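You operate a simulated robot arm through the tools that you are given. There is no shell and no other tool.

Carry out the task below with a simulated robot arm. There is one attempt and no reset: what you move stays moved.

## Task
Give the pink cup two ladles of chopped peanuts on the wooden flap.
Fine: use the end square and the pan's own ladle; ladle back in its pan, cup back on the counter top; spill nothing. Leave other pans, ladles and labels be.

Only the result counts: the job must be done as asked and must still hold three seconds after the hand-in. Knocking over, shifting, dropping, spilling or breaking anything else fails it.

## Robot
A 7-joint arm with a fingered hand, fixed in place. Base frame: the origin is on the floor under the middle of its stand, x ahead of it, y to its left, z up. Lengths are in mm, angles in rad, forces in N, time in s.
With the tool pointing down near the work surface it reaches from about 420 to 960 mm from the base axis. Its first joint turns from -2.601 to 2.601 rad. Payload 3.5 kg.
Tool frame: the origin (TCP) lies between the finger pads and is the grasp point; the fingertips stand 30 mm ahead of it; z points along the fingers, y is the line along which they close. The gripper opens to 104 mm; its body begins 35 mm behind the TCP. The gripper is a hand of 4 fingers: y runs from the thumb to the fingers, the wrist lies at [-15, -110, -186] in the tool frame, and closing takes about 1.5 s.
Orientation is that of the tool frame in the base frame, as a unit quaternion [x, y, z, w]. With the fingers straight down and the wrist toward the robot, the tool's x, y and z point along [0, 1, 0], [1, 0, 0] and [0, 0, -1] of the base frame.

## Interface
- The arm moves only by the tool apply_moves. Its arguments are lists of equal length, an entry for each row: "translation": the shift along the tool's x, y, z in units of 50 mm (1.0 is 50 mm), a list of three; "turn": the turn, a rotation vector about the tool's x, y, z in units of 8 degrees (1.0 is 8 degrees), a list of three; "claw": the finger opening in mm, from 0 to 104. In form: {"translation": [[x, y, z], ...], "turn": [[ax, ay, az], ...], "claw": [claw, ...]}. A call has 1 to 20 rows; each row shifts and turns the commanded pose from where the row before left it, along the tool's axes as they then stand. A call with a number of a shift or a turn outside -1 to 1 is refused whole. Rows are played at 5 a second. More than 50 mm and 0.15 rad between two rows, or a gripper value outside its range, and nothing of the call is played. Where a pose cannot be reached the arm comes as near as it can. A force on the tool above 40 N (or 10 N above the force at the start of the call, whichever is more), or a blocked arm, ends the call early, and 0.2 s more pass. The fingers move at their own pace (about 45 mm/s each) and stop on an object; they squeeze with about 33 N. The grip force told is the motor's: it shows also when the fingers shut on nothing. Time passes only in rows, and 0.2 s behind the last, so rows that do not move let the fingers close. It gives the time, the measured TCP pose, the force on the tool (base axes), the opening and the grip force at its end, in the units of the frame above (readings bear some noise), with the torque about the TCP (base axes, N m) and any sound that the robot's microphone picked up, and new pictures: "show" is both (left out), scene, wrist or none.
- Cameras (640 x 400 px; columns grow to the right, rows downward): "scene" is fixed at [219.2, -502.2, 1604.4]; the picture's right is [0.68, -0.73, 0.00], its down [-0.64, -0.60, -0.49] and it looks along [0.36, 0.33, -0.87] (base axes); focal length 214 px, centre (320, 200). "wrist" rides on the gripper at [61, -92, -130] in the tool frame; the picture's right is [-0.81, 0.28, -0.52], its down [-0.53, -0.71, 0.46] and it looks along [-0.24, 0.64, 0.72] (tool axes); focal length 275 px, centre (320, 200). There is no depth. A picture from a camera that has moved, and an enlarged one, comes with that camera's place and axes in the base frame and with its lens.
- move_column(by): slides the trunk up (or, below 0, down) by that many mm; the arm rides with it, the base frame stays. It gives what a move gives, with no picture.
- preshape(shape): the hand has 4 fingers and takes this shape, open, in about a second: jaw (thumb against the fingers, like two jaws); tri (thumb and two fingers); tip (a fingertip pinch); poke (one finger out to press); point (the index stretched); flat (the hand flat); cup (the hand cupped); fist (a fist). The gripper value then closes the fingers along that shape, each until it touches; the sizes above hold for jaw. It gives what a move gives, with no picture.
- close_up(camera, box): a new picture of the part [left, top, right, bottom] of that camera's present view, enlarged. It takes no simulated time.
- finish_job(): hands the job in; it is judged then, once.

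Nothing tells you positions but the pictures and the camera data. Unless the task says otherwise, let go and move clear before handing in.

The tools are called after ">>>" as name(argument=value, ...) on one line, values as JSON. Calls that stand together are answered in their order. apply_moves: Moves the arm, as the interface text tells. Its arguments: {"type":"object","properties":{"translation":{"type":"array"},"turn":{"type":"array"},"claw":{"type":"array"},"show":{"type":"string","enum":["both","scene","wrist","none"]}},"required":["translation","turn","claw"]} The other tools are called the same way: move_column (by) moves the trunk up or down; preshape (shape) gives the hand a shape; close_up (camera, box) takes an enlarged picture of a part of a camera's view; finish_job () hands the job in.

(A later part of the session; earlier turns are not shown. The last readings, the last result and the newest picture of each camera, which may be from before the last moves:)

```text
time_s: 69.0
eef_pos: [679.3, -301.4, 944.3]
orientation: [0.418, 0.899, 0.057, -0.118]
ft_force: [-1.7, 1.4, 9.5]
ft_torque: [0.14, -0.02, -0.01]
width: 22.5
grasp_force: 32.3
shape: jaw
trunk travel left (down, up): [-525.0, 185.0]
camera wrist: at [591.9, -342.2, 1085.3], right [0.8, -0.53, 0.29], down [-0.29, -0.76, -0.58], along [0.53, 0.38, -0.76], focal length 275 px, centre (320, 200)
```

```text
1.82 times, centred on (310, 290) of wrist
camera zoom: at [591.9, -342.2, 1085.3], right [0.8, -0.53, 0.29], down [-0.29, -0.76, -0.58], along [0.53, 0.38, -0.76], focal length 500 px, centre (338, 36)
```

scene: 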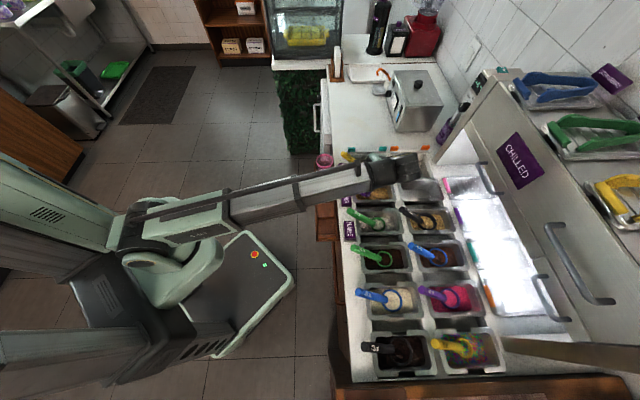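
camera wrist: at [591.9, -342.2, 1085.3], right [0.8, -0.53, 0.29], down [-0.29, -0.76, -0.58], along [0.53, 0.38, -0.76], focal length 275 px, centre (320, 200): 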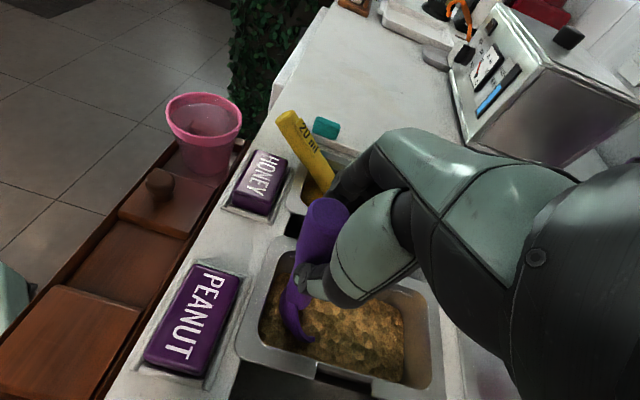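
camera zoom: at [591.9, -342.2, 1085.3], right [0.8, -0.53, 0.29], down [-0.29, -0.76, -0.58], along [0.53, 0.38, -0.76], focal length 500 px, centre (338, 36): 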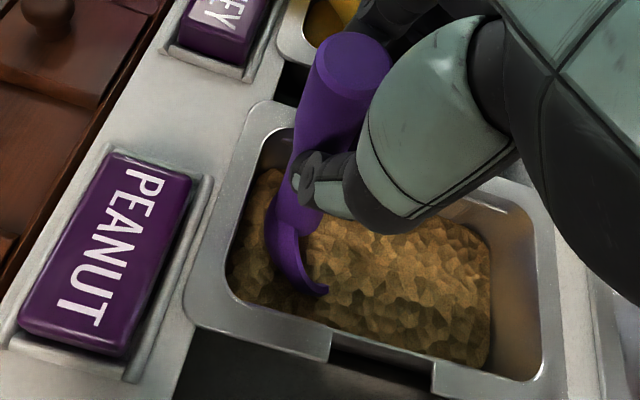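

The lip is now under the surface with light floor contact (about 9 N). I'll ease up 2 mm and plough toward the back of the pan.

>>> apply_moves(translation=[[0.0104, 0, -0.0386], [-0.169, 0, -0.0453], [-0.169, 0, -0.0453], [-0.169, 0, -0.0453], [-0.169, 0, -0.0453], [0, 0, 0]], turn=[[0, 0, 0], [0, 0, 0], [0, 0, 0], [0, 0, 0], [0, 0, 0], [0, 0, 0]], claw=[4, 4, 4, 4, 4, 4], show="wrist")

>>> close_up(camera="wrist", box=[200, 180, 420, 400])

```text
time_s: 70.3
eef_pos: [701.5, -328.4, 946.2]
orientation: [0.418, 0.899, 0.056, -0.117]
ft_force: [-0.9, 1.7, 18.3]
ft_torque: [0.41, 0.19, -0.02]
width: 22.7
grasp_force: 32.9
shape: jaw
trunk travel left (down, up): [-525.0, 185.0]
camera wrist: at [613.9, -369.4, 1088.5], right [0.8, -0.53, 0.29], down [-0.29, -0.76, -0.58], along [0.53, 0.38, -0.76], focal length 275 px, centre (320, 200)
```

wrist: 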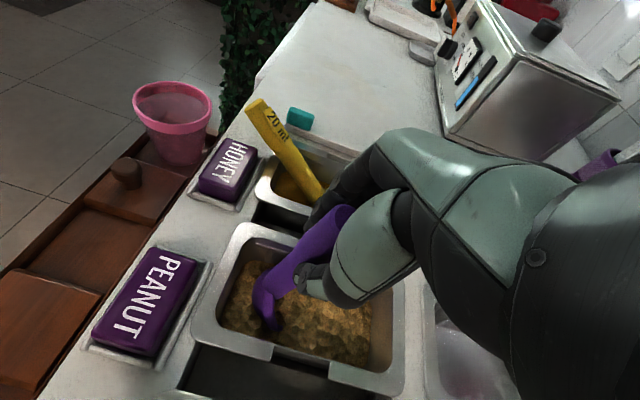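

```text
1.82 times, centred on (310, 290) of wrist
camera zoom: at [613.9, -369.4, 1088.5], right [0.8, -0.53, 0.29], down [-0.29, -0.76, -0.58], along [0.53, 0.38, -0.76], focal length 500 px, centre (338, 36)
```

zoom: 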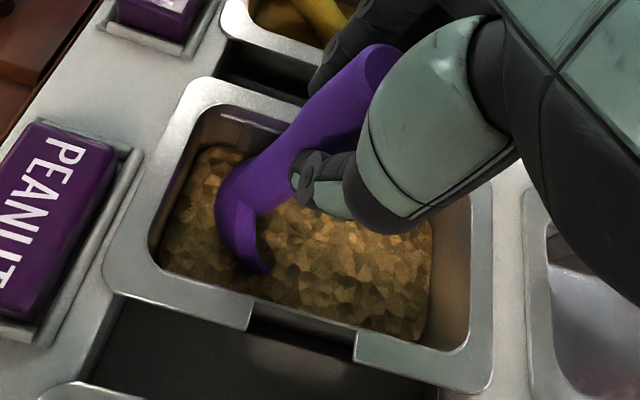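

The bowl dragged on the floor and the ladle pivoted in my hand. I'll stop, lift straight up inside the pan area and look at the ladle's pose.

>>> apply_moves(translation=[[0.052, 0, -0.193], [0.052, 0, -0.193], [0.052, 0, -0.193], [0.052, 0, -0.193], [0.052, 0, -0.193], [0, 0, 0]], turn=[[0, 0, 0], [0, 0, 0], [0, 0, 0], [0, 0, 0], [0, 0, 0], [0, 0, 0]], claw=[4, 4, 4, 4, 4, 4], show="wrist")

>>> close_up(camera="wrist", box=[200, 180, 420, 400])

>>> close_up(camera="scene", box=[335, 160, 415, 210])

```text
time_s: 71.8
eef_pos: [702.5, -332.3, 996.0]
orientation: [0.419, 0.899, 0.056, -0.117]
ft_force: [0.4, 0.3, -1.6]
ft_torque: [0.01, 0.0, -0.04]
width: 22.2
grasp_force: 32.7
shape: jaw
trunk travel left (down, up): [-525.0, 185.0]
camera wrist: at [614.9, -370.9, 1137.2], right [0.8, -0.53, 0.29], down [-0.29, -0.76, -0.58], along [0.53, 0.38, -0.76], focal length 275 px, centre (320, 200)
```

wrist: 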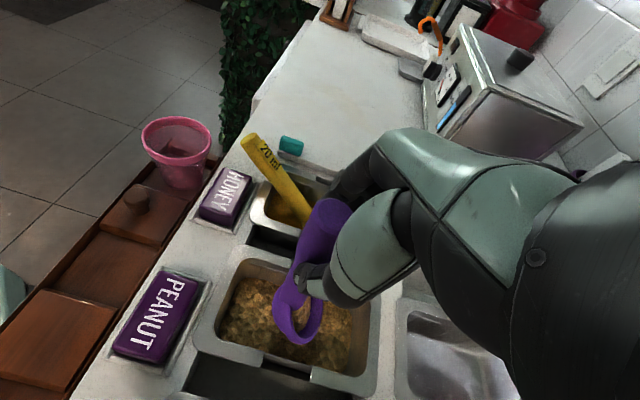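

```text
1.82 times, centred on (310, 290) of wrist
camera zoom: at [614.9, -370.9, 1137.2], right [0.8, -0.53, 0.29], down [-0.29, -0.76, -0.58], along [0.53, 0.38, -0.76], focal length 500 px, centre (338, 36)
```

zoom: 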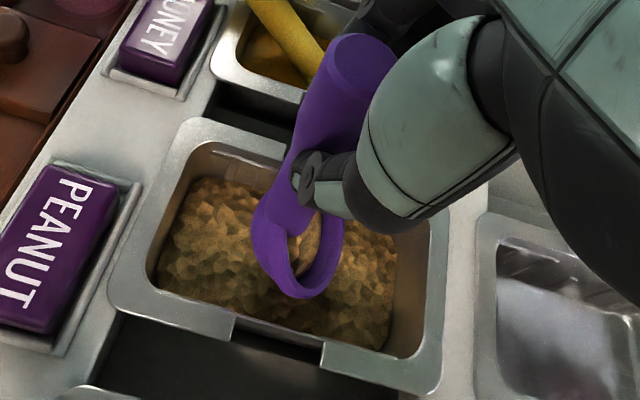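

```text
8.00 times, centred on (375, 185) of scene
camera zoom: at [219.2, -502.2, 1604.4], right [0.68, -0.73, 0.0], down [-0.64, -0.6, -0.49], along [0.36, 0.33, -0.87], focal length 1716 px, centre (-120, 320)
```

zoom: 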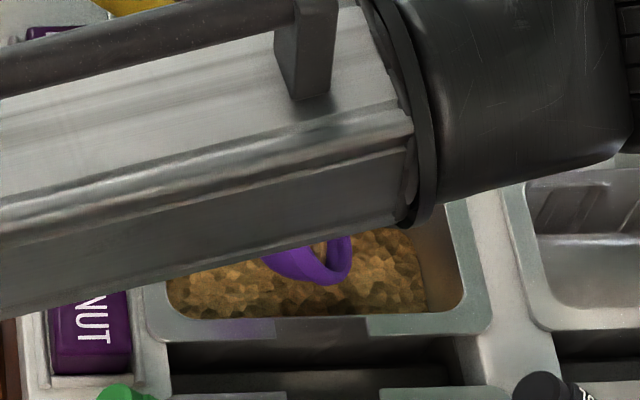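

Lifted, the ladle sprang back to its former pose in the hand, so the grip is just slightly compliant. It now carries noticeably more peanuts. I'll level it over the pan to see how full it is.

>>> apply_moves(translation=[[0.223, 0, 0.225], [0.251, 0, 0.194], [0.274, 0, 0.16], [0.293, 0, 0.123], [0.306, 0, 0.084], [0.314, 0, 0.043], [0, 0, 0]], turn=[[0, -0.9375, 0], [0, -0.9375, 0], [0, -0.9375, 0], [0, -0.9375, 0], [0, -0.9375, 0], [0, -0.9375, 0], [0, 0, 0]], claw=[4, 4, 4, 4, 4, 4, 4], show="wrist")

>>> close_up(camera="wrist", box=[200, 180, 400, 360])

>>> close_up(camera="scene", box=[345, 165, 409, 210])

```text
time_s: 73.3
eef_pos: [648.7, -266.0, 947.5]
orientation: [0.408, 0.875, -0.109, 0.236]
ft_force: [-0.2, 0.2, -0.2]
ft_torque: [0.09, 0.02, 0.01]
width: 22.5
grasp_force: 33.6
shape: jaw
trunk travel left (down, up): [-525.0, 185.0]
camera wrist: at [502.4, -235.6, 1029.6], right [0.49, -0.16, 0.85], down [-0.1, -0.99, -0.13], along [0.86, -0.02, -0.5], focal length 275 px, centre (320, 200)
```

wrist: 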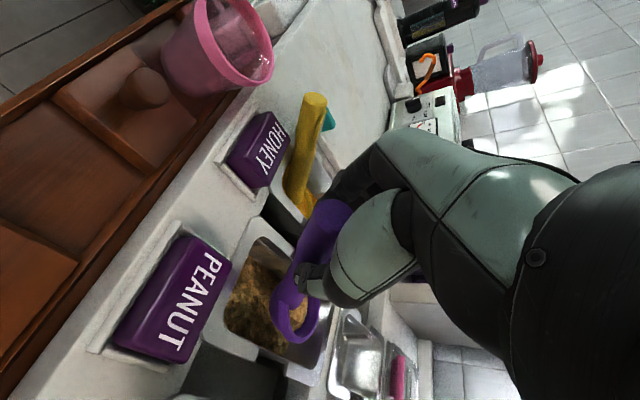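

```text
2.22 times, centred on (300, 270) of wrist
camera zoom: at [502.4, -235.6, 1029.6], right [0.49, -0.16, 0.85], down [-0.1, -0.99, -0.13], along [0.86, -0.02, -0.5], focal length 612 px, centre (364, 44)
```

zoom: 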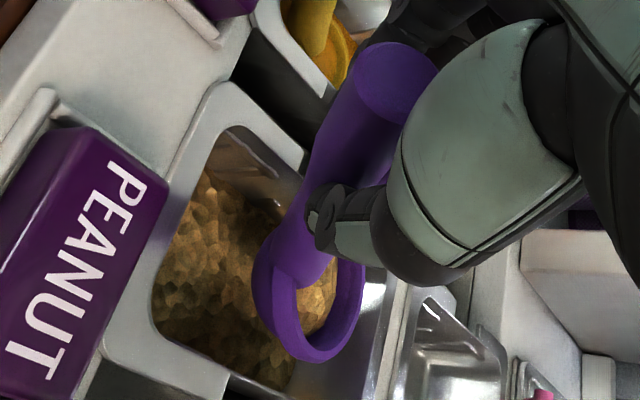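

```text
8.89 times, centred on (377, 188) of scene
camera zoom: at [219.2, -502.2, 1604.4], right [0.68, -0.73, 0.0], down [-0.64, -0.6, -0.49], along [0.36, 0.33, -0.87], focal length 1906 px, centre (-187, 311)
```

zoom: 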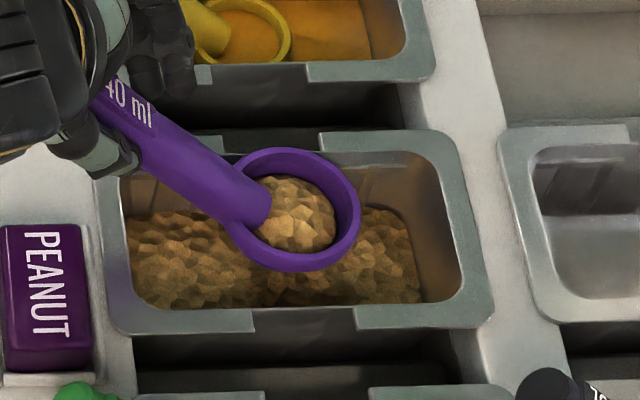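

The bowl is now well filled with peanuts. I'll look closer to judge whether it's a full ladle.

>>> close_up(camera="scene", box=[361, 177, 385, 193])

>>> close_up(camera="wrist", box=[260, 260, 350, 350])

```text
16.00 times, centred on (373, 185) of scene
camera zoom: at [219.2, -502.2, 1604.4], right [0.68, -0.73, 0.0], down [-0.64, -0.6, -0.49], along [0.36, 0.33, -0.87], focal length 3432 px, centre (-528, 440)
```

zoom: 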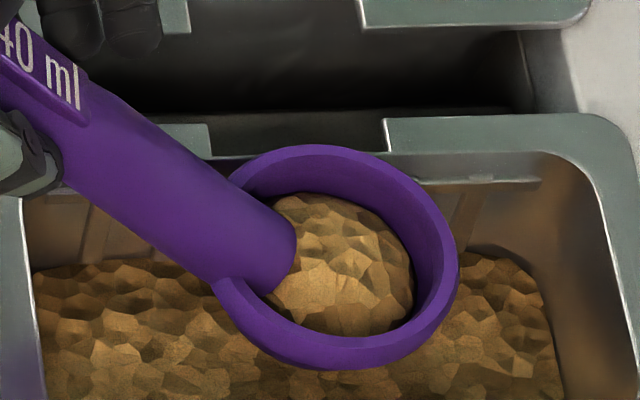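

```text
4.44 times, centred on (305, 305) of wrist
camera zoom: at [502.4, -235.6, 1029.6], right [0.49, -0.16, 0.85], down [-0.1, -0.99, -0.13], along [0.86, -0.02, -0.5], focal length 1224 px, centre (387, -267)
```

zoom: 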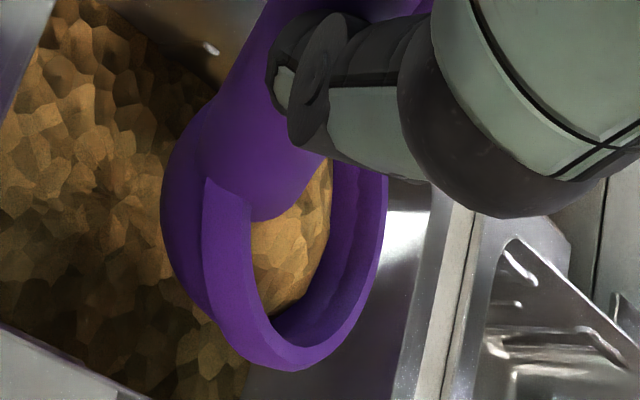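

About half to two-thirds full. I'll make a second, better stroke: tilt, dip, plough, and this time level the bowl while it is still in the peanuts before lifting.

>>> apply_moves(translation=[[-0.171, -0.005, 0.028], [-0.173, -0.005, 0.005], [-0.172, -0.005, -0.018], [-0.169, -0.005, -0.04], [-0.162, -0.005, -0.062], [-0.153, -0.005, -0.082], [-0.0492, 0, 0.1835], [-0.0492, 0, 0.1835], [0, 0, 0]], turn=[[0, 0.9375, 0], [0, 0.9375, 0], [0, 0.9375, 0], [0, 0.9375, 0], [0, 0.9375, 0], [0, 0.9375, 0], [0, 0, 0], [0, 0, 0], [0, 0, 0]], claw=[4, 4, 4, 4, 4, 4, 4, 4, 4], show="wrist")

>>> close_up(camera="wrist", box=[200, 180, 420, 400])

```text
time_s: 75.3
eef_pos: [678.9, -304.9, 947.7]
orientation: [0.419, 0.899, 0.055, -0.118]
ft_force: [-0.4, 1.0, -1.4]
ft_torque: [0.02, 0.0, 0.04]
width: 22.4
grasp_force: 32.8
shape: jaw
trunk travel left (down, up): [-525.0, 185.0]
camera wrist: at [591.3, -344.9, 1088.5], right [0.8, -0.53, 0.29], down [-0.29, -0.76, -0.58], along [0.53, 0.38, -0.76], focal length 275 px, centre (320, 200)
```

wrist: 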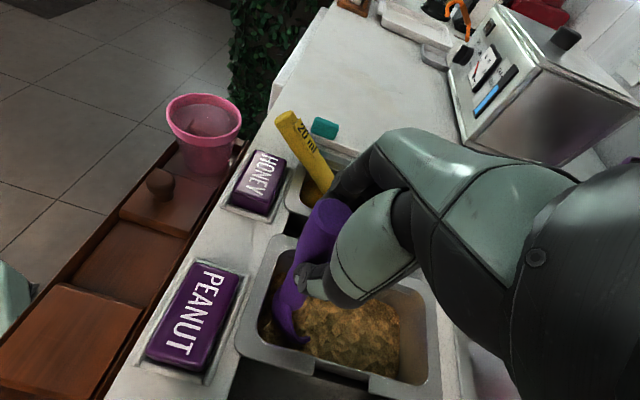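

```text
1.82 times, centred on (310, 290) of wrist
camera zoom: at [591.3, -344.9, 1088.5], right [0.8, -0.53, 0.29], down [-0.29, -0.76, -0.58], along [0.53, 0.38, -0.76], focal length 500 px, centre (338, 36)
```

zoom: 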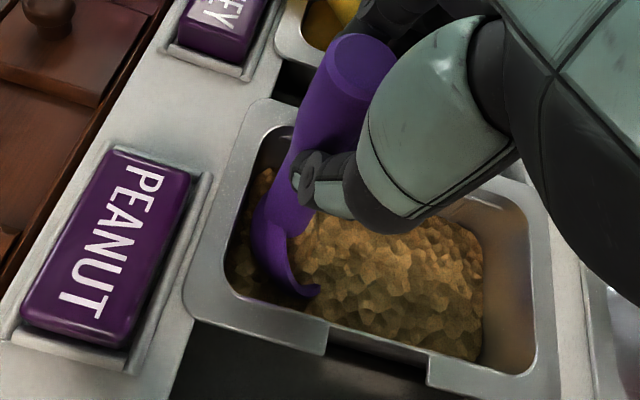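

The lip is in without pressing on the floor. Now plough about 40 mm, then level the bowl within the heap.

>>> apply_moves(translation=[[-0.1546, 0, -0.0414], [-0.1546, 0, -0.0414], [-0.1546, 0, -0.0414], [-0.1546, 0, -0.0414], [0, 0, 0]], turn=[[0, 0, 0], [0, 0, 0], [0, 0, 0], [0, 0, 0], [0, 0, 0]], claw=[4, 4, 4, 4, 4], show="wrist")

>>> close_up(camera="wrist", box=[200, 180, 420, 400])

```text
time_s: 76.5
eef_pos: [701.4, -327.7, 946.8]
orientation: [0.419, 0.899, 0.056, -0.118]
ft_force: [0.0, 0.2, -0.9]
ft_torque: [0.02, 0.0, -0.02]
width: 22.4
grasp_force: 33.1
shape: jaw
trunk travel left (down, up): [-525.0, 185.0]
camera wrist: at [612.7, -368.9, 1089.0], right [0.8, -0.53, 0.29], down [-0.29, -0.76, -0.58], along [0.53, 0.38, -0.76], focal length 275 px, centre (320, 200)
```

wrist: 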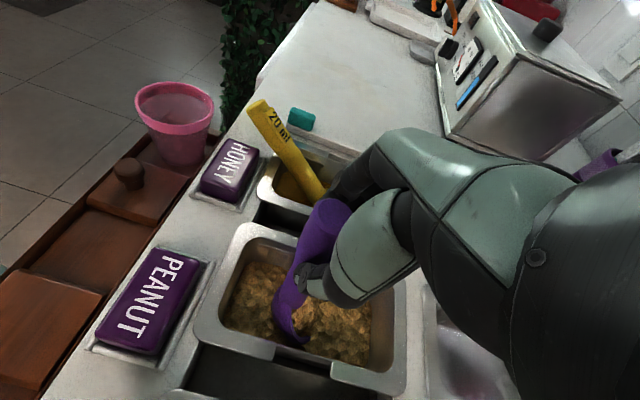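

```text
1.82 times, centred on (310, 290) of wrist
camera zoom: at [612.7, -368.9, 1089.0], right [0.8, -0.53, 0.29], down [-0.29, -0.76, -0.58], along [0.53, 0.38, -0.76], focal length 500 px, centre (338, 36)
```

zoom: 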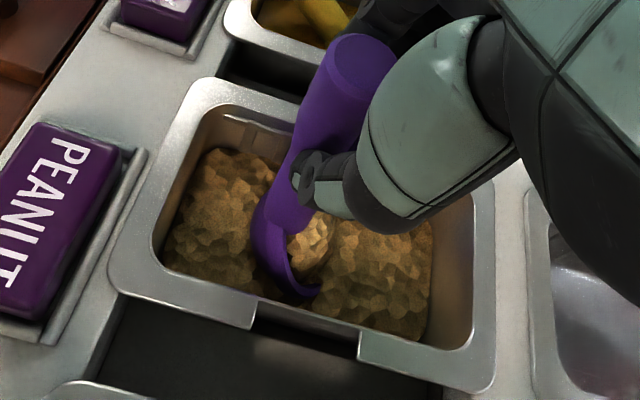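

The stroke runs freely and the mouth is full. Now I level the bowl in place while still within the heap.

>>> apply_moves(translation=[[0.231, 0, 0.118], [0.227, 0, 0.127], [0.226, 0, 0.135], [0.225, 0, 0.144], [0.225, 0, 0.153], [0.227, 0, 0.161], [0, 0, 0]], turn=[[0, -0.9375, 0], [0, -0.9375, 0], [0, -0.9375, 0], [0, -0.9375, 0], [0, -0.9375, 0], [0, -0.9375, 0], [0, 0, 0]], claw=[4, 4, 4, 4, 4, 4, 4], show="wrist")

>>> close_up(camera="wrist", box=[200, 180, 400, 360])

>>> close_up(camera="scene", box=[345, 170, 409, 210])

```text
time_s: 78.2
eef_pos: [659.6, -280.7, 901.9]
orientation: [0.408, 0.875, -0.108, 0.236]
ft_force: [0.1, 0.9, 0.1]
ft_torque: [0.0, 0.02, -0.01]
width: 22.5
grasp_force: 33.0
shape: jaw
trunk travel left (down, up): [-525.0, 185.0]
camera wrist: at [512.8, -251.6, 984.2], right [0.49, -0.16, 0.85], down [-0.1, -0.99, -0.13], along [0.86, -0.02, -0.5], focal length 275 px, centre (320, 200)
```

wrist: 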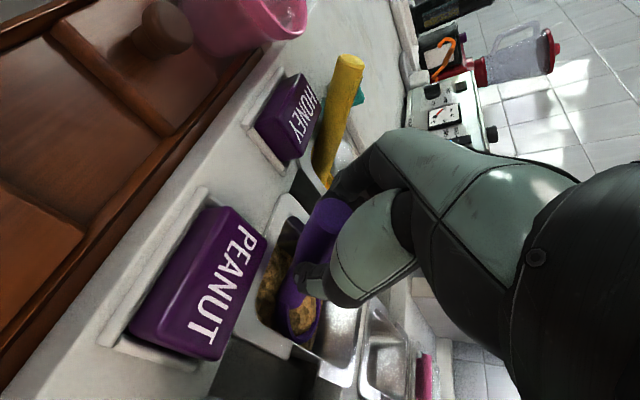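

```text
2.22 times, centred on (300, 270) of wrist
camera zoom: at [512.8, -251.6, 984.2], right [0.49, -0.16, 0.85], down [-0.1, -0.99, -0.13], along [0.86, -0.02, -0.5], focal length 612 px, centre (364, 44)
```

zoom: 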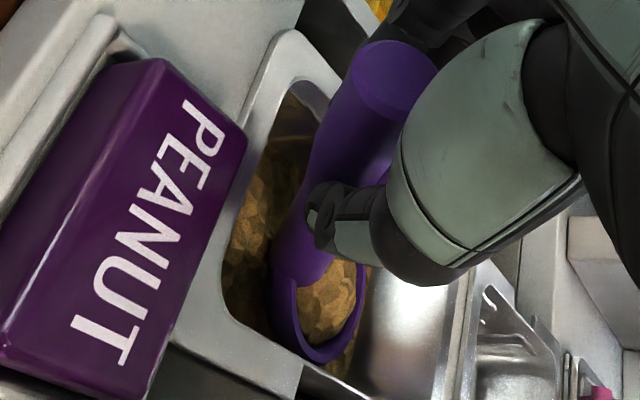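

```text
10.00 times, centred on (377, 190) of scene
camera zoom: at [219.2, -502.2, 1604.4], right [0.68, -0.73, 0.0], down [-0.64, -0.6, -0.49], along [0.36, 0.33, -0.87], focal length 2145 px, centre (-250, 300)
```

zoom: 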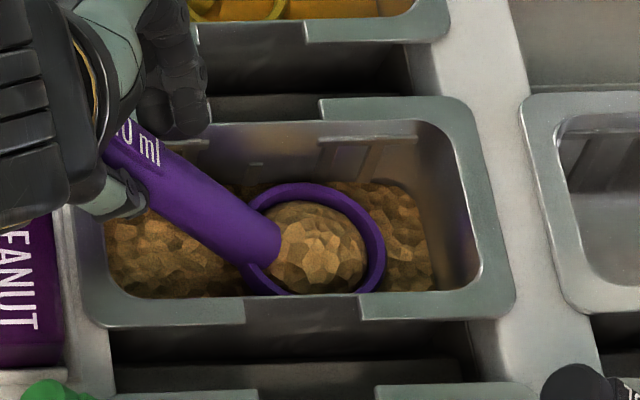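

The bowl is now full and slightly heaped. I'll lift slowly straight up and check that nothing falls.

>>> apply_moves(translation=[[-0.08, 0, -0.1386], [-0.08, 0, -0.1386], [-0.08, 0, -0.1386], [-0.08, 0, -0.1386], [-0.08, 0, -0.1386], [-0.08, 0, -0.1386], [-0.08, 0, -0.1386], [-0.08, 0, -0.1386], [0, 0, 0]], turn=[[0, 0, 0], [0, 0, 0], [0, 0, 0], [0, 0, 0], [0, 0, 0], [0, 0, 0], [0, 0, 0], [0, 0, 0], [0, 0, 0]], claw=[4, 4, 4, 4, 4, 4, 4, 4, 4], show="wrist")

>>> close_up(camera="wrist", box=[220, 200, 380, 360])

>>> close_up(camera="scene", box=[345, 165, 409, 205])

```text
time_s: 80.2
eef_pos: [660.6, -281.9, 966.4]
orientation: [0.408, 0.876, -0.108, 0.234]
ft_force: [-0.5, -1.0, -0.5]
ft_torque: [0.02, 0.04, 0.02]
width: 22.3
grasp_force: 33.1
shape: jaw
trunk travel left (down, up): [-525.0, 185.0]
camera wrist: at [513.2, -250.8, 1047.9], right [0.49, -0.16, 0.85], down [-0.1, -0.99, -0.13], along [0.86, -0.02, -0.5], focal length 275 px, centre (320, 200)
```

wrist: 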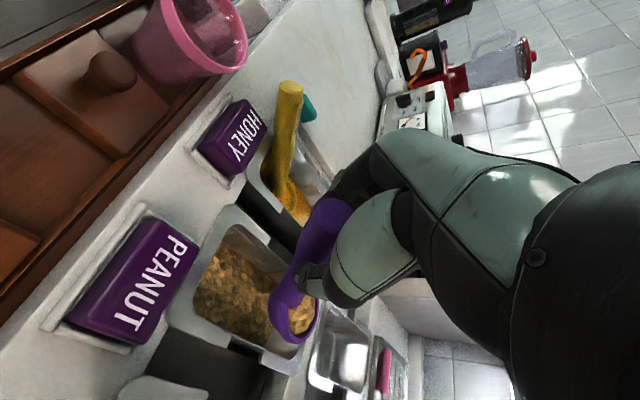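

```text
2.50 times, centred on (300, 280) of wrist
camera zoom: at [513.2, -250.8, 1047.9], right [0.49, -0.16, 0.85], down [-0.1, -0.99, -0.13], along [0.86, -0.02, -0.5], focal length 688 px, centre (370, 0)
```

zoom: 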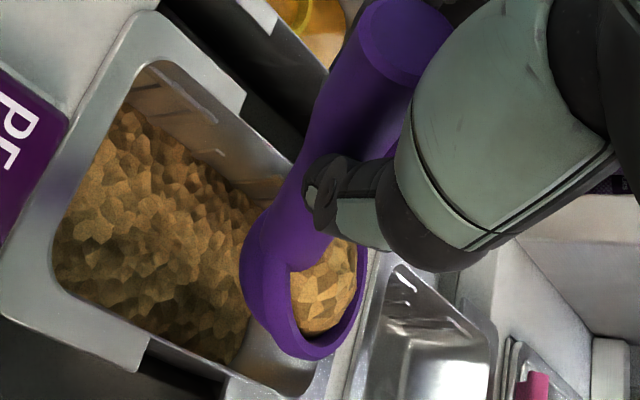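

```text
10.00 times, centred on (377, 185) of scene
camera zoom: at [219.2, -502.2, 1604.4], right [0.68, -0.73, 0.0], down [-0.64, -0.6, -0.49], along [0.36, 0.33, -0.87], focal length 2145 px, centre (-250, 350)
```

zoom: 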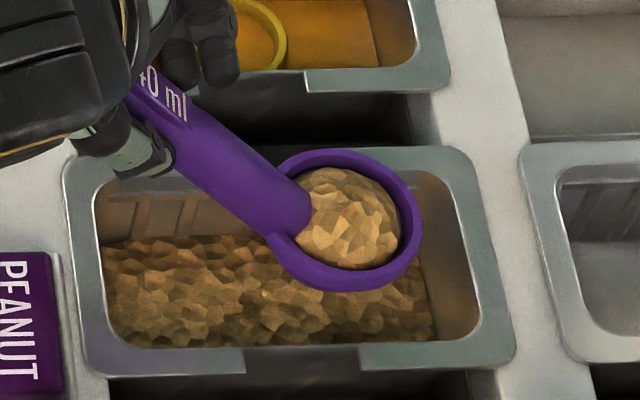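

It came up nearly brim-full. A closer look before carrying it.

>>> close_up(camera="scene", box=[366, 177, 394, 197])

>>> close_up(camera="wrist", box=[270, 270, 340, 350])

```text
16.00 times, centred on (380, 187) of scene
camera zoom: at [219.2, -502.2, 1604.4], right [0.68, -0.73, 0.0], down [-0.64, -0.6, -0.49], along [0.36, 0.33, -0.87], focal length 3432 px, centre (-640, 408)
```

zoom: 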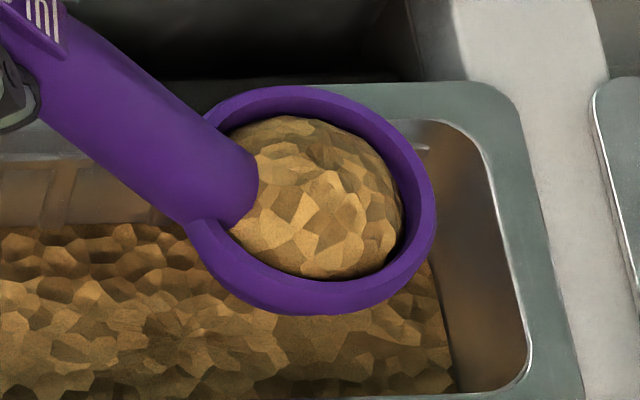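

```text
5.00 times, centred on (305, 310) of wrist
camera zoom: at [513.2, -250.8, 1047.9], right [0.49, -0.16, 0.85], down [-0.1, -0.99, -0.13], along [0.86, -0.02, -0.5], focal length 1376 px, centre (395, -350)
```

zoom: 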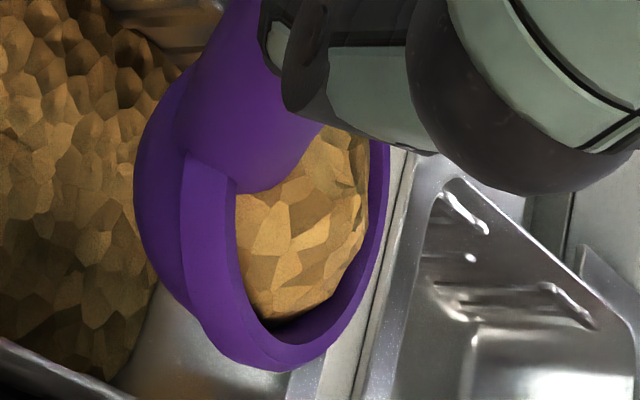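

It's a full ladle. I'll lift it clear of all handles with gentle acceleration and check, then carry it level toward the cup.

>>> apply_moves(translation=[[-0.08, 0, -0.1386], [-0.15, 0, -0.26], [-0.17, 0, -0.294], [-0.17, 0, -0.294], [-0.15, 0, -0.26], [-0.07, 0, -0.121], [0, 0, 0]], turn=[[0, 0, 0], [0, 0, 0], [0, 0, 0], [0, 0, 0], [0, 0, 0], [0, 0, 0], [0, 0, 0]], claw=[4, 4, 4, 4, 4, 4, 4], show="none")

>>> apply_moves(translation=[[0.105, 0.161, -0.061], [0.185, 0.282, -0.106], [0.2636, 0.4033, -0.1521], [0.2636, 0.4033, -0.1521], [0.2636, 0.4033, -0.1521], [0.2636, 0.4033, -0.1521], [0.2636, 0.4033, -0.1521], [0.2636, 0.4033, -0.1521], [0.2636, 0.4033, -0.1521], [0.2636, 0.4033, -0.1521], [0.2636, 0.4033, -0.1521], [0.2636, 0.4033, -0.1521], [0.185, 0.282, -0.106], [0.105, 0.161, -0.061], [0, 0, 0]], turn=[[0, 0, 0], [0, 0, 0], [0, 0, 0], [0, 0, 0], [0, 0, 0], [0, 0, 0], [0, 0, 0], [0, 0, 0], [0, 0, 0], [0, 0, 0], [0, 0, 0], [0, 0, 0], [0, 0, 0], [0, 0, 0], [0, 0, 0]], claw=[4, 4, 4, 4, 4, 4, 4, 4, 4, 4, 4, 4, 4, 4, 4], show="both")

>>> close_up(camera="scene", box=[310, 90, 406, 165])

```text
time_s: 81.8
eef_pos: [660.9, -281.8, 1046.1]
orientation: [0.408, 0.876, -0.108, 0.234]
ft_force: [0.1, -0.4, -0.3]
ft_torque: [0.06, 0.04, -0.01]
width: 22.5
grasp_force: 33.1
shape: jaw
trunk travel left (down, up): [-525.0, 185.0]
```

```text
time_s: 85.0
eef_pos: [729.8, 20.4, 1044.2]
orientation: [0.408, 0.875, -0.109, 0.235]
ft_force: [-0.1, 0.2, -1.6]
ft_torque: [0.01, 0.02, 0.01]
width: 22.6
grasp_force: 33.2
shape: jaw
trunk travel left (down, up): [-525.0, 185.0]
camera wrist: at [582.7, 50.8, 1127.6], right [0.49, -0.16, 0.85], down [-0.1, -0.99, -0.13], along [0.86, -0.02, -0.5], focal length 275 px, centre (320, 200)
```

scene: 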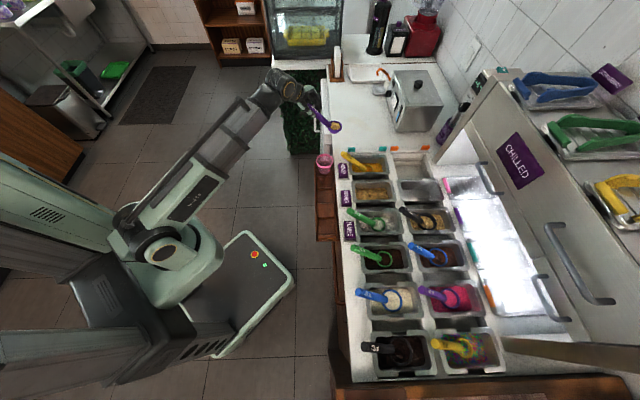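
wrist: 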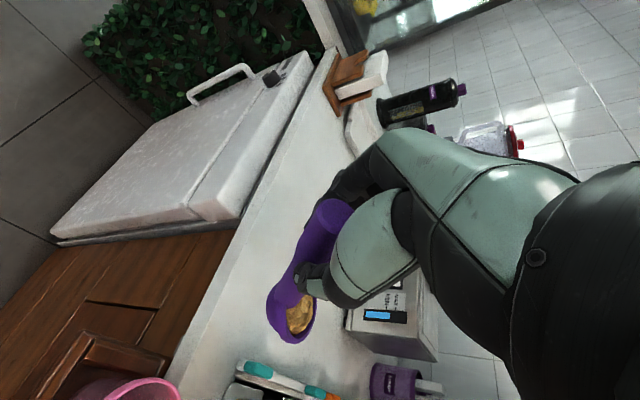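

```text
5.33 times, centred on (358, 128) of scene
camera zoom: at [219.2, -502.2, 1604.4], right [0.68, -0.73, 0.0], down [-0.64, -0.6, -0.49], along [0.36, 0.33, -0.87], focal length 1144 px, centre (117, 587)
```

zoom: 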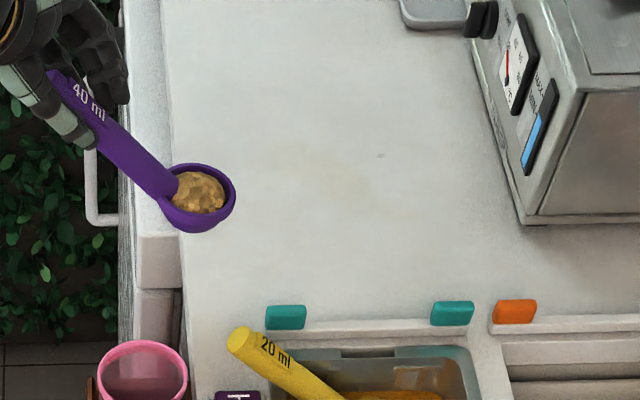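

Full and steady, nothing dropped. Now I'll swing the ladle around (yaw to -25°) so the bowl comes beside the cup.

>>> apply_moves(translation=[[0, 0, 0], [0, 0, 0], [0, 0, 0], [0, 0, 0], [0, 0, 0], [0, 0, 0], [0, 0, 0], [0, 0, 0], [0, 0, 0], [0, 0, 0], [0, 0, 0], [0, 0, 0], [0, 0, 0], [0, 0, 0], [0, 0, 0]], turn=[[0.156, 0, 0.271], [0.3125, 0, 0.5413], [0.3125, 0, 0.5413], [0.3125, 0, 0.5413], [0.3125, 0, 0.5413], [0.3125, 0, 0.5413], [0.3125, 0, 0.5413], [0.3125, 0, 0.5413], [0.3125, 0, 0.5413], [0.3125, 0, 0.5413], [0.3125, 0, 0.5413], [0.3125, 0, 0.5413], [0.3125, 0, 0.5413], [0.156, 0, 0.271], [0, 0, 0]], claw=[4, 4, 4, 4, 4, 4, 4, 4, 4, 4, 4, 4, 4, 4, 4], show="both")

>>> close_up(camera="scene", box=[280, 100, 376, 175])

>>> close_up(camera="wrist", box=[200, 200, 400, 400])

```text
time_s: 88.2
eef_pos: [729.4, 19.5, 1045.3]
orientation: [0.815, 0.519, -0.217, 0.139]
ft_force: [-0.6, -0.4, -1.0]
ft_torque: [0.04, -0.03, 0.01]
width: 22.7
grasp_force: 33.2
shape: jaw
trunk travel left (down, up): [-525.0, 185.0]
camera wrist: at [695.6, 164.6, 1127.9], right [0.06, -0.52, 0.85], down [-0.94, -0.32, -0.13], along [0.34, -0.79, -0.51], focal length 275 px, centre (320, 200)
```

scene: 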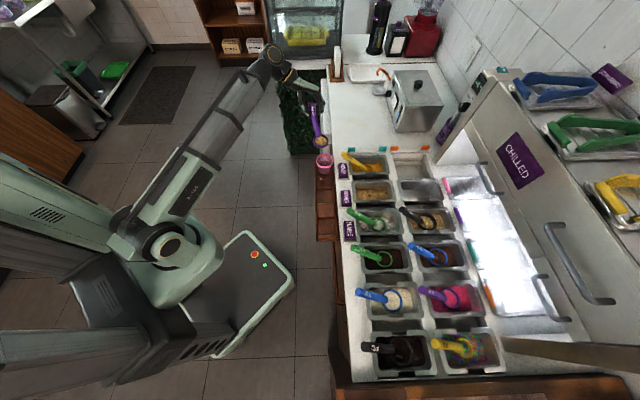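
wrist: 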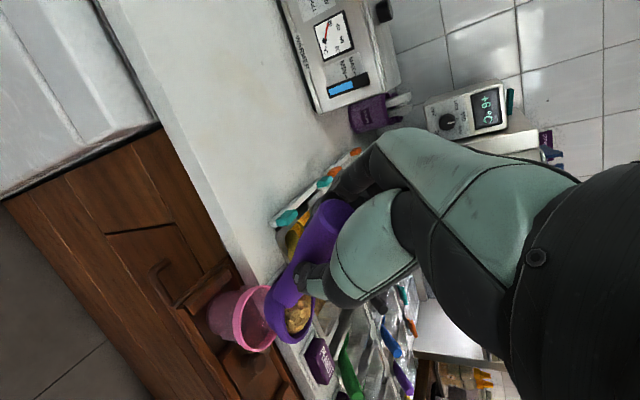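

```text
5.33 times, centred on (328, 138) of scene
camera zoom: at [219.2, -502.2, 1604.4], right [0.68, -0.73, 0.0], down [-0.64, -0.6, -0.49], along [0.36, 0.33, -0.87], focal length 1144 px, centre (277, 533)
```

zoom: 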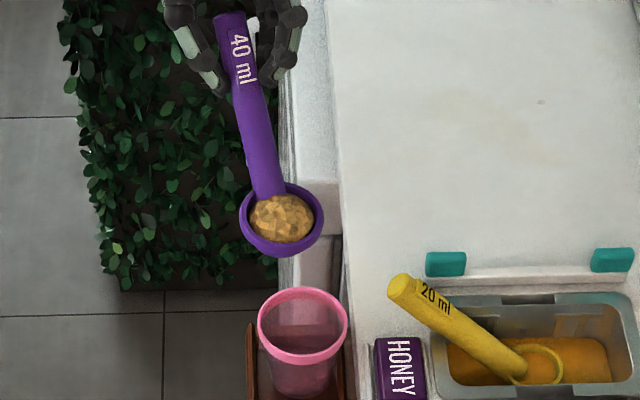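

```text
2.00 times, centred on (300, 300) of wrist
camera zoom: at [695.6, 164.6, 1127.9], right [0.06, -0.52, 0.85], down [-0.94, -0.32, -0.13], along [0.34, -0.79, -0.51], focal length 551 px, centre (360, 0)
```

zoom: 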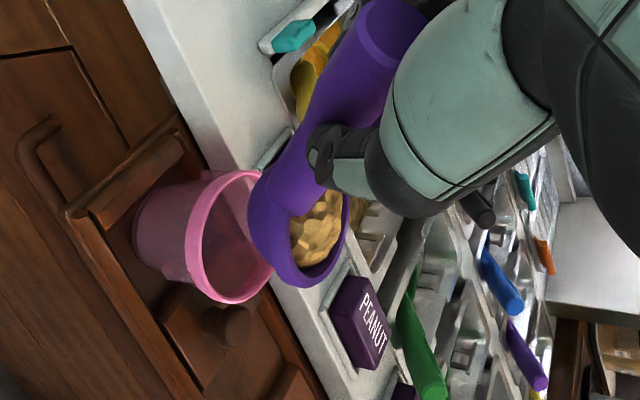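

The bowl hangs just beside the cup with its far lip toward it. I'll descend to just above rim height and verify the alignment.

>>> apply_moves(translation=[[0.1, 0, 0.173], [0.16, 0, 0.277], [0.16, 0, 0.277], [0.097, 0, 0.168], [0, 0, 0]], turn=[[0, 0, 0], [0, 0, 0], [0, 0, 0], [0, 0, 0], [0, 0, 0]], claw=[4, 4, 4, 4, 4], show="wrist")

>>> close_up(camera="scene", box=[296, 120, 360, 170])

>>> close_up(camera="wrist", box=[200, 200, 400, 400])

```text
time_s: 89.3
eef_pos: [730.7, 19.6, 992.8]
orientation: [0.815, 0.519, -0.217, 0.139]
ft_force: [0.0, 0.1, -0.2]
ft_torque: [-0.09, -0.01, -0.01]
width: 22.8
grasp_force: 32.7
shape: jaw
trunk travel left (down, up): [-525.0, 185.0]
camera wrist: at [695.6, 164.1, 1075.3], right [0.06, -0.52, 0.85], down [-0.94, -0.32, -0.13], along [0.34, -0.79, -0.51], focal length 275 px, centre (320, 200)
```

wrist: 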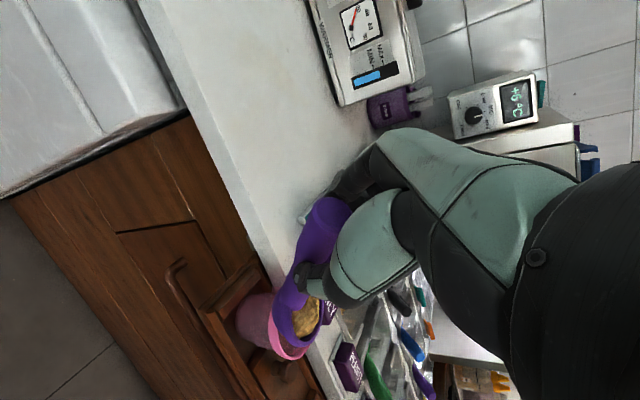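

```text
8.00 times, centred on (328, 145) of scene
camera zoom: at [219.2, -502.2, 1604.4], right [0.68, -0.73, 0.0], down [-0.64, -0.6, -0.49], along [0.36, 0.33, -0.87], focal length 1716 px, centre (256, 640)
```

zoom: 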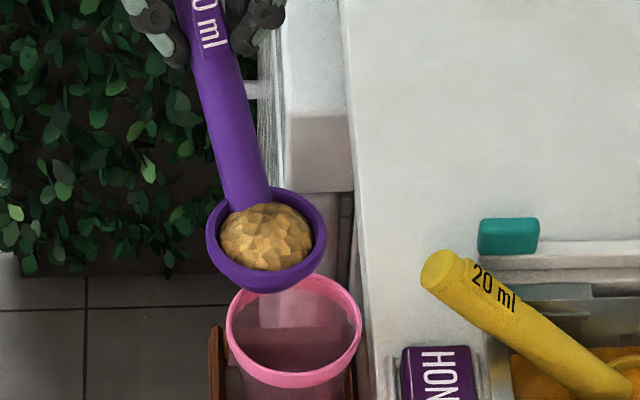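

```text
2.00 times, centred on (300, 300) of wrist
camera zoom: at [695.6, 164.1, 1075.3], right [0.06, -0.52, 0.85], down [-0.94, -0.32, -0.13], along [0.34, -0.79, -0.51], focal length 551 px, centre (360, 0)
```

zoom: 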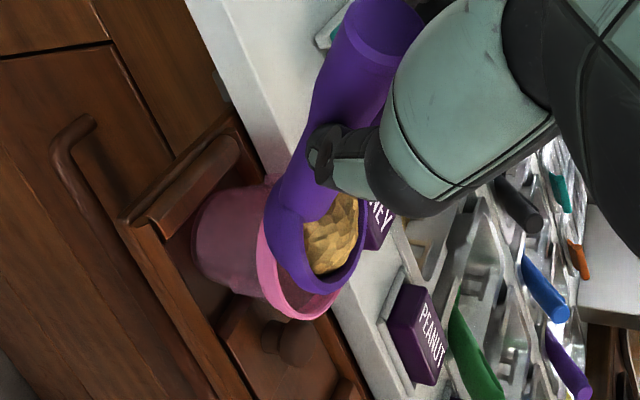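

Alignment looks right: the lip is about 7 mm short of the cup's centre line. I'll tip to 30° first and check.

>>> apply_moves(translation=[[-0.3216, 0, -0.1168], [-0.3206, 0, -0.0946], [-0.329, 0, -0.092], [-0.3404, 0, -0.0882], [0, 0, 0]], turn=[[0, 0.9375, 0], [0, 0.9375, 0], [0, 0.9375, 0], [0, 0.9375, 0], [0, 0, 0]], claw=[4, 4, 4, 4, 4], show="wrist")

>>> close_up(camera="scene", box=[296, 120, 360, 170])

>>> close_up(camera="wrist", box=[200, 200, 400, 400])

```text
time_s: 90.5
eef_pos: [706.9, -31.0, 1033.2]
orientation: [0.844, 0.537, 0.002, 0.0]
ft_force: [-1.0, 0.4, -0.9]
ft_torque: [0.02, -0.05, 0.02]
width: 22.5
grasp_force: 33.1
shape: jaw
trunk travel left (down, up): [-525.0, 185.0]
camera wrist: at [648.4, 61.9, 1163.1], right [-0.09, -0.85, 0.51], down [-0.87, -0.18, -0.46], along [0.48, -0.49, -0.72], focal length 275 px, centre (320, 200)
```

wrist: 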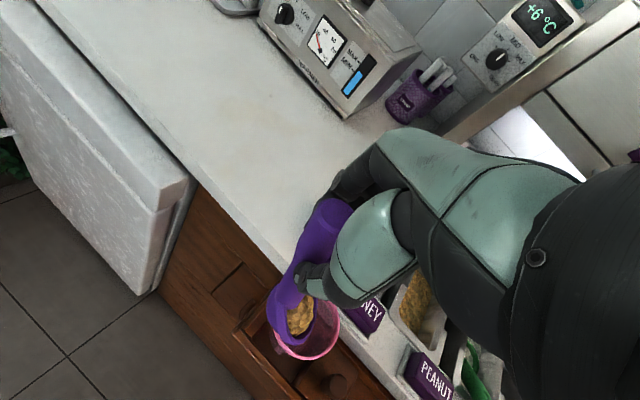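

```text
8.00 times, centred on (328, 145) of scene
camera zoom: at [219.2, -502.2, 1604.4], right [0.68, -0.73, 0.0], down [-0.64, -0.6, -0.49], along [0.36, 0.33, -0.87], focal length 1716 px, centre (256, 640)
```

zoom: 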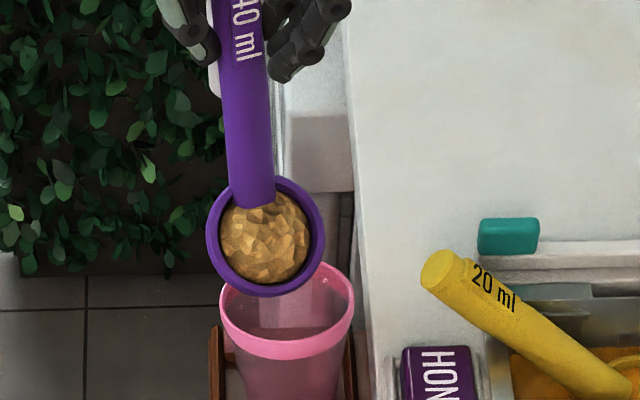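

```text
2.00 times, centred on (300, 300) of wrist
camera zoom: at [648.4, 61.9, 1163.1], right [-0.09, -0.85, 0.51], down [-0.87, -0.18, -0.46], along [0.48, -0.49, -0.72], focal length 551 px, centre (360, 0)
```

zoom: 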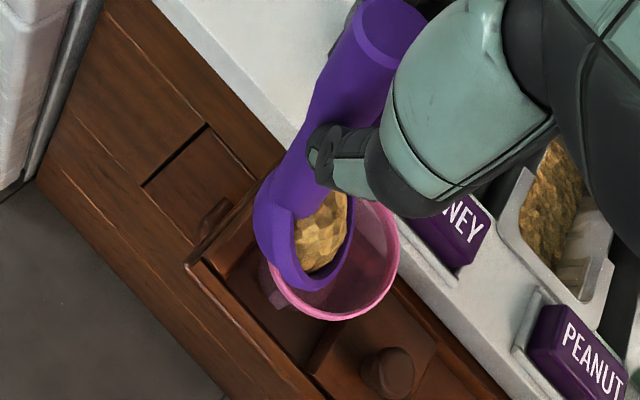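

The cup's rim seems to have shifted slightly, perhaps the bowl's underside touches it. I'll raise the ladle 12 mm at once and check the cup.

>>> apply_moves(translation=[[0, 0, -0.12], [0, 0, -0.12], [0, 0, 0]], turn=[[0, 0, 0], [0, 0, 0], [0, 0, 0]], claw=[4, 4, 4], show="wrist")

>>> close_up(camera="scene", box=[296, 135, 360, 185])

>>> close_up(camera="wrist", box=[200, 200, 400, 400])

```text
time_s: 91.3
eef_pos: [706.2, -30.8, 1044.7]
orientation: [0.843, 0.538, 0.0, -0.001]
ft_force: [0.9, 0.5, -0.8]
ft_torque: [0.01, 0.0, -0.02]
width: 22.7
grasp_force: 33.3
shape: jaw
trunk travel left (down, up): [-525.0, 185.0]
camera wrist: at [648.4, 62.5, 1174.9], right [-0.09, -0.85, 0.52], down [-0.87, -0.18, -0.46], along [0.48, -0.49, -0.72], focal length 275 px, centre (320, 200)
```

wrist: 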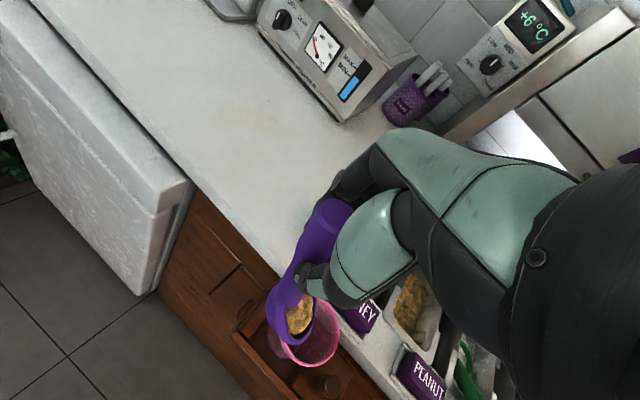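

```text
8.00 times, centred on (328, 160) of scene
camera zoom: at [219.2, -502.2, 1604.4], right [0.68, -0.73, 0.0], down [-0.64, -0.6, -0.49], along [0.36, 0.33, -0.87], focal length 1716 px, centre (256, 520)
```

zoom: 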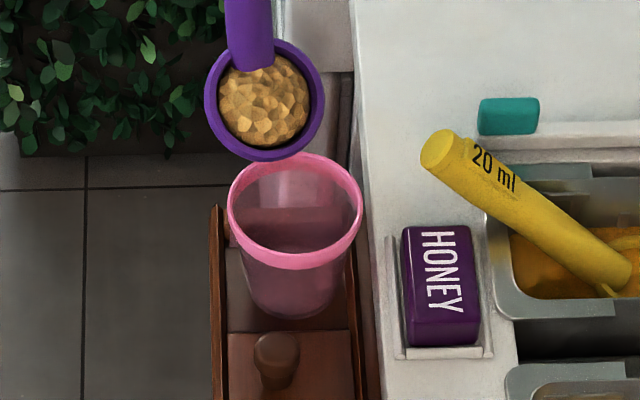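

```text
2.00 times, centred on (300, 300) of wrist
camera zoom: at [648.4, 62.5, 1174.9], right [-0.09, -0.85, 0.52], down [-0.87, -0.18, -0.46], along [0.48, -0.49, -0.72], focal length 551 px, centre (360, 0)
```

zoom: 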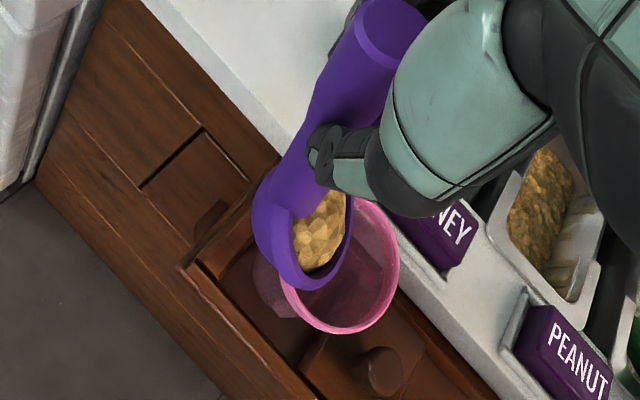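

The cup settled back upright in its place; the ladle hangs about 12 mm lower than I'd assumed, so the new height is right. I'll keep the lip at this height and tip on slowly.

>>> apply_moves(translation=[[-0.1726, 0, -0.09], [-0.1726, 0, -0.09], [-0.1726, 0, -0.09], [-0.1726, 0, -0.09], [0, 0, 0]], turn=[[0, 0.46875, 0], [0, 0.46875, 0], [0, 0.46875, 0], [0, 0.46875, 0], [0, 0, 0]], claw=[4, 4, 4, 4, 4], show="wrist")

>>> close_up(camera="scene", box=[296, 135, 360, 185])

>>> close_up(camera="wrist", box=[200, 200, 400, 400])

```text
time_s: 92.5
eef_pos: [691.2, -63.4, 1059.8]
orientation: [0.836, 0.533, 0.112, -0.07]
ft_force: [1.0, 0.5, -0.3]
ft_torque: [0.02, 0.02, 0.02]
width: 22.6
grasp_force: 32.8
shape: jaw
trunk travel left (down, up): [-525.0, 185.0]
camera wrist: at [617.7, -2.6, 1200.9], right [-0.14, -0.95, 0.29], down [-0.81, -0.06, -0.58], along [0.57, -0.31, -0.76], focal length 275 px, centre (320, 200)
```

wrist: 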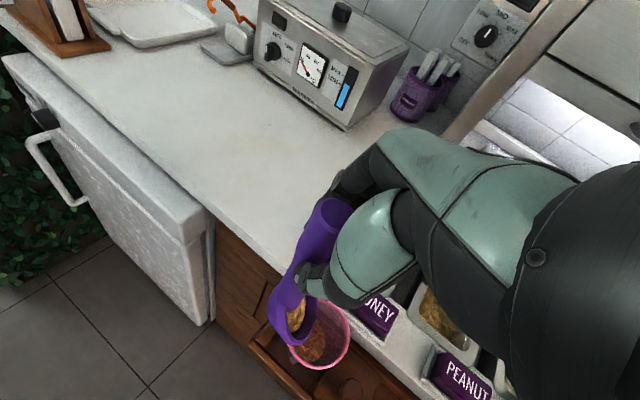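

```text
8.00 times, centred on (328, 160) of scene
camera zoom: at [219.2, -502.2, 1604.4], right [0.68, -0.73, 0.0], down [-0.64, -0.6, -0.49], along [0.36, 0.33, -0.87], focal length 1716 px, centre (256, 520)
```

zoom: 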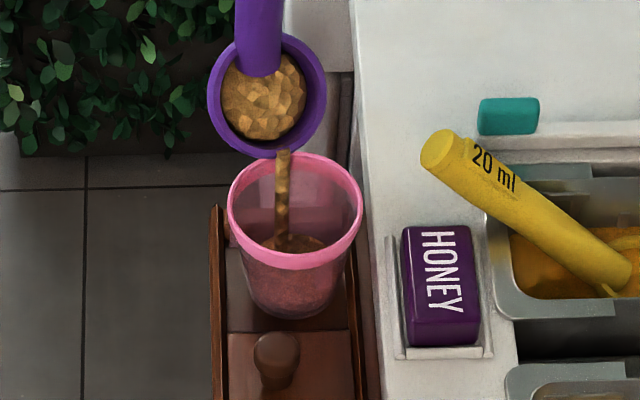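

```text
2.00 times, centred on (300, 300) of wrist
camera zoom: at [617.7, -2.6, 1200.9], right [-0.14, -0.95, 0.29], down [-0.81, -0.06, -0.58], along [0.57, -0.31, -0.76], focal length 551 px, centre (360, 0)
```

zoom: 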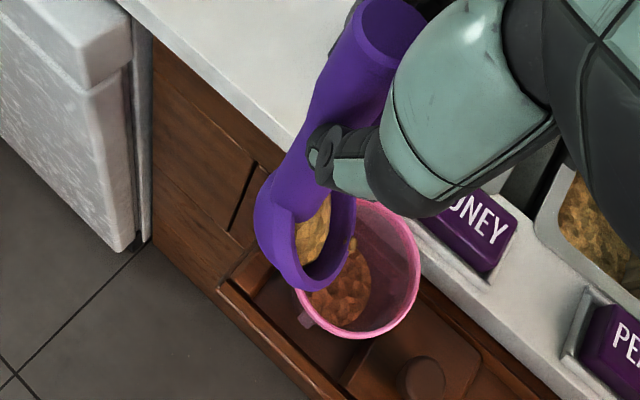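

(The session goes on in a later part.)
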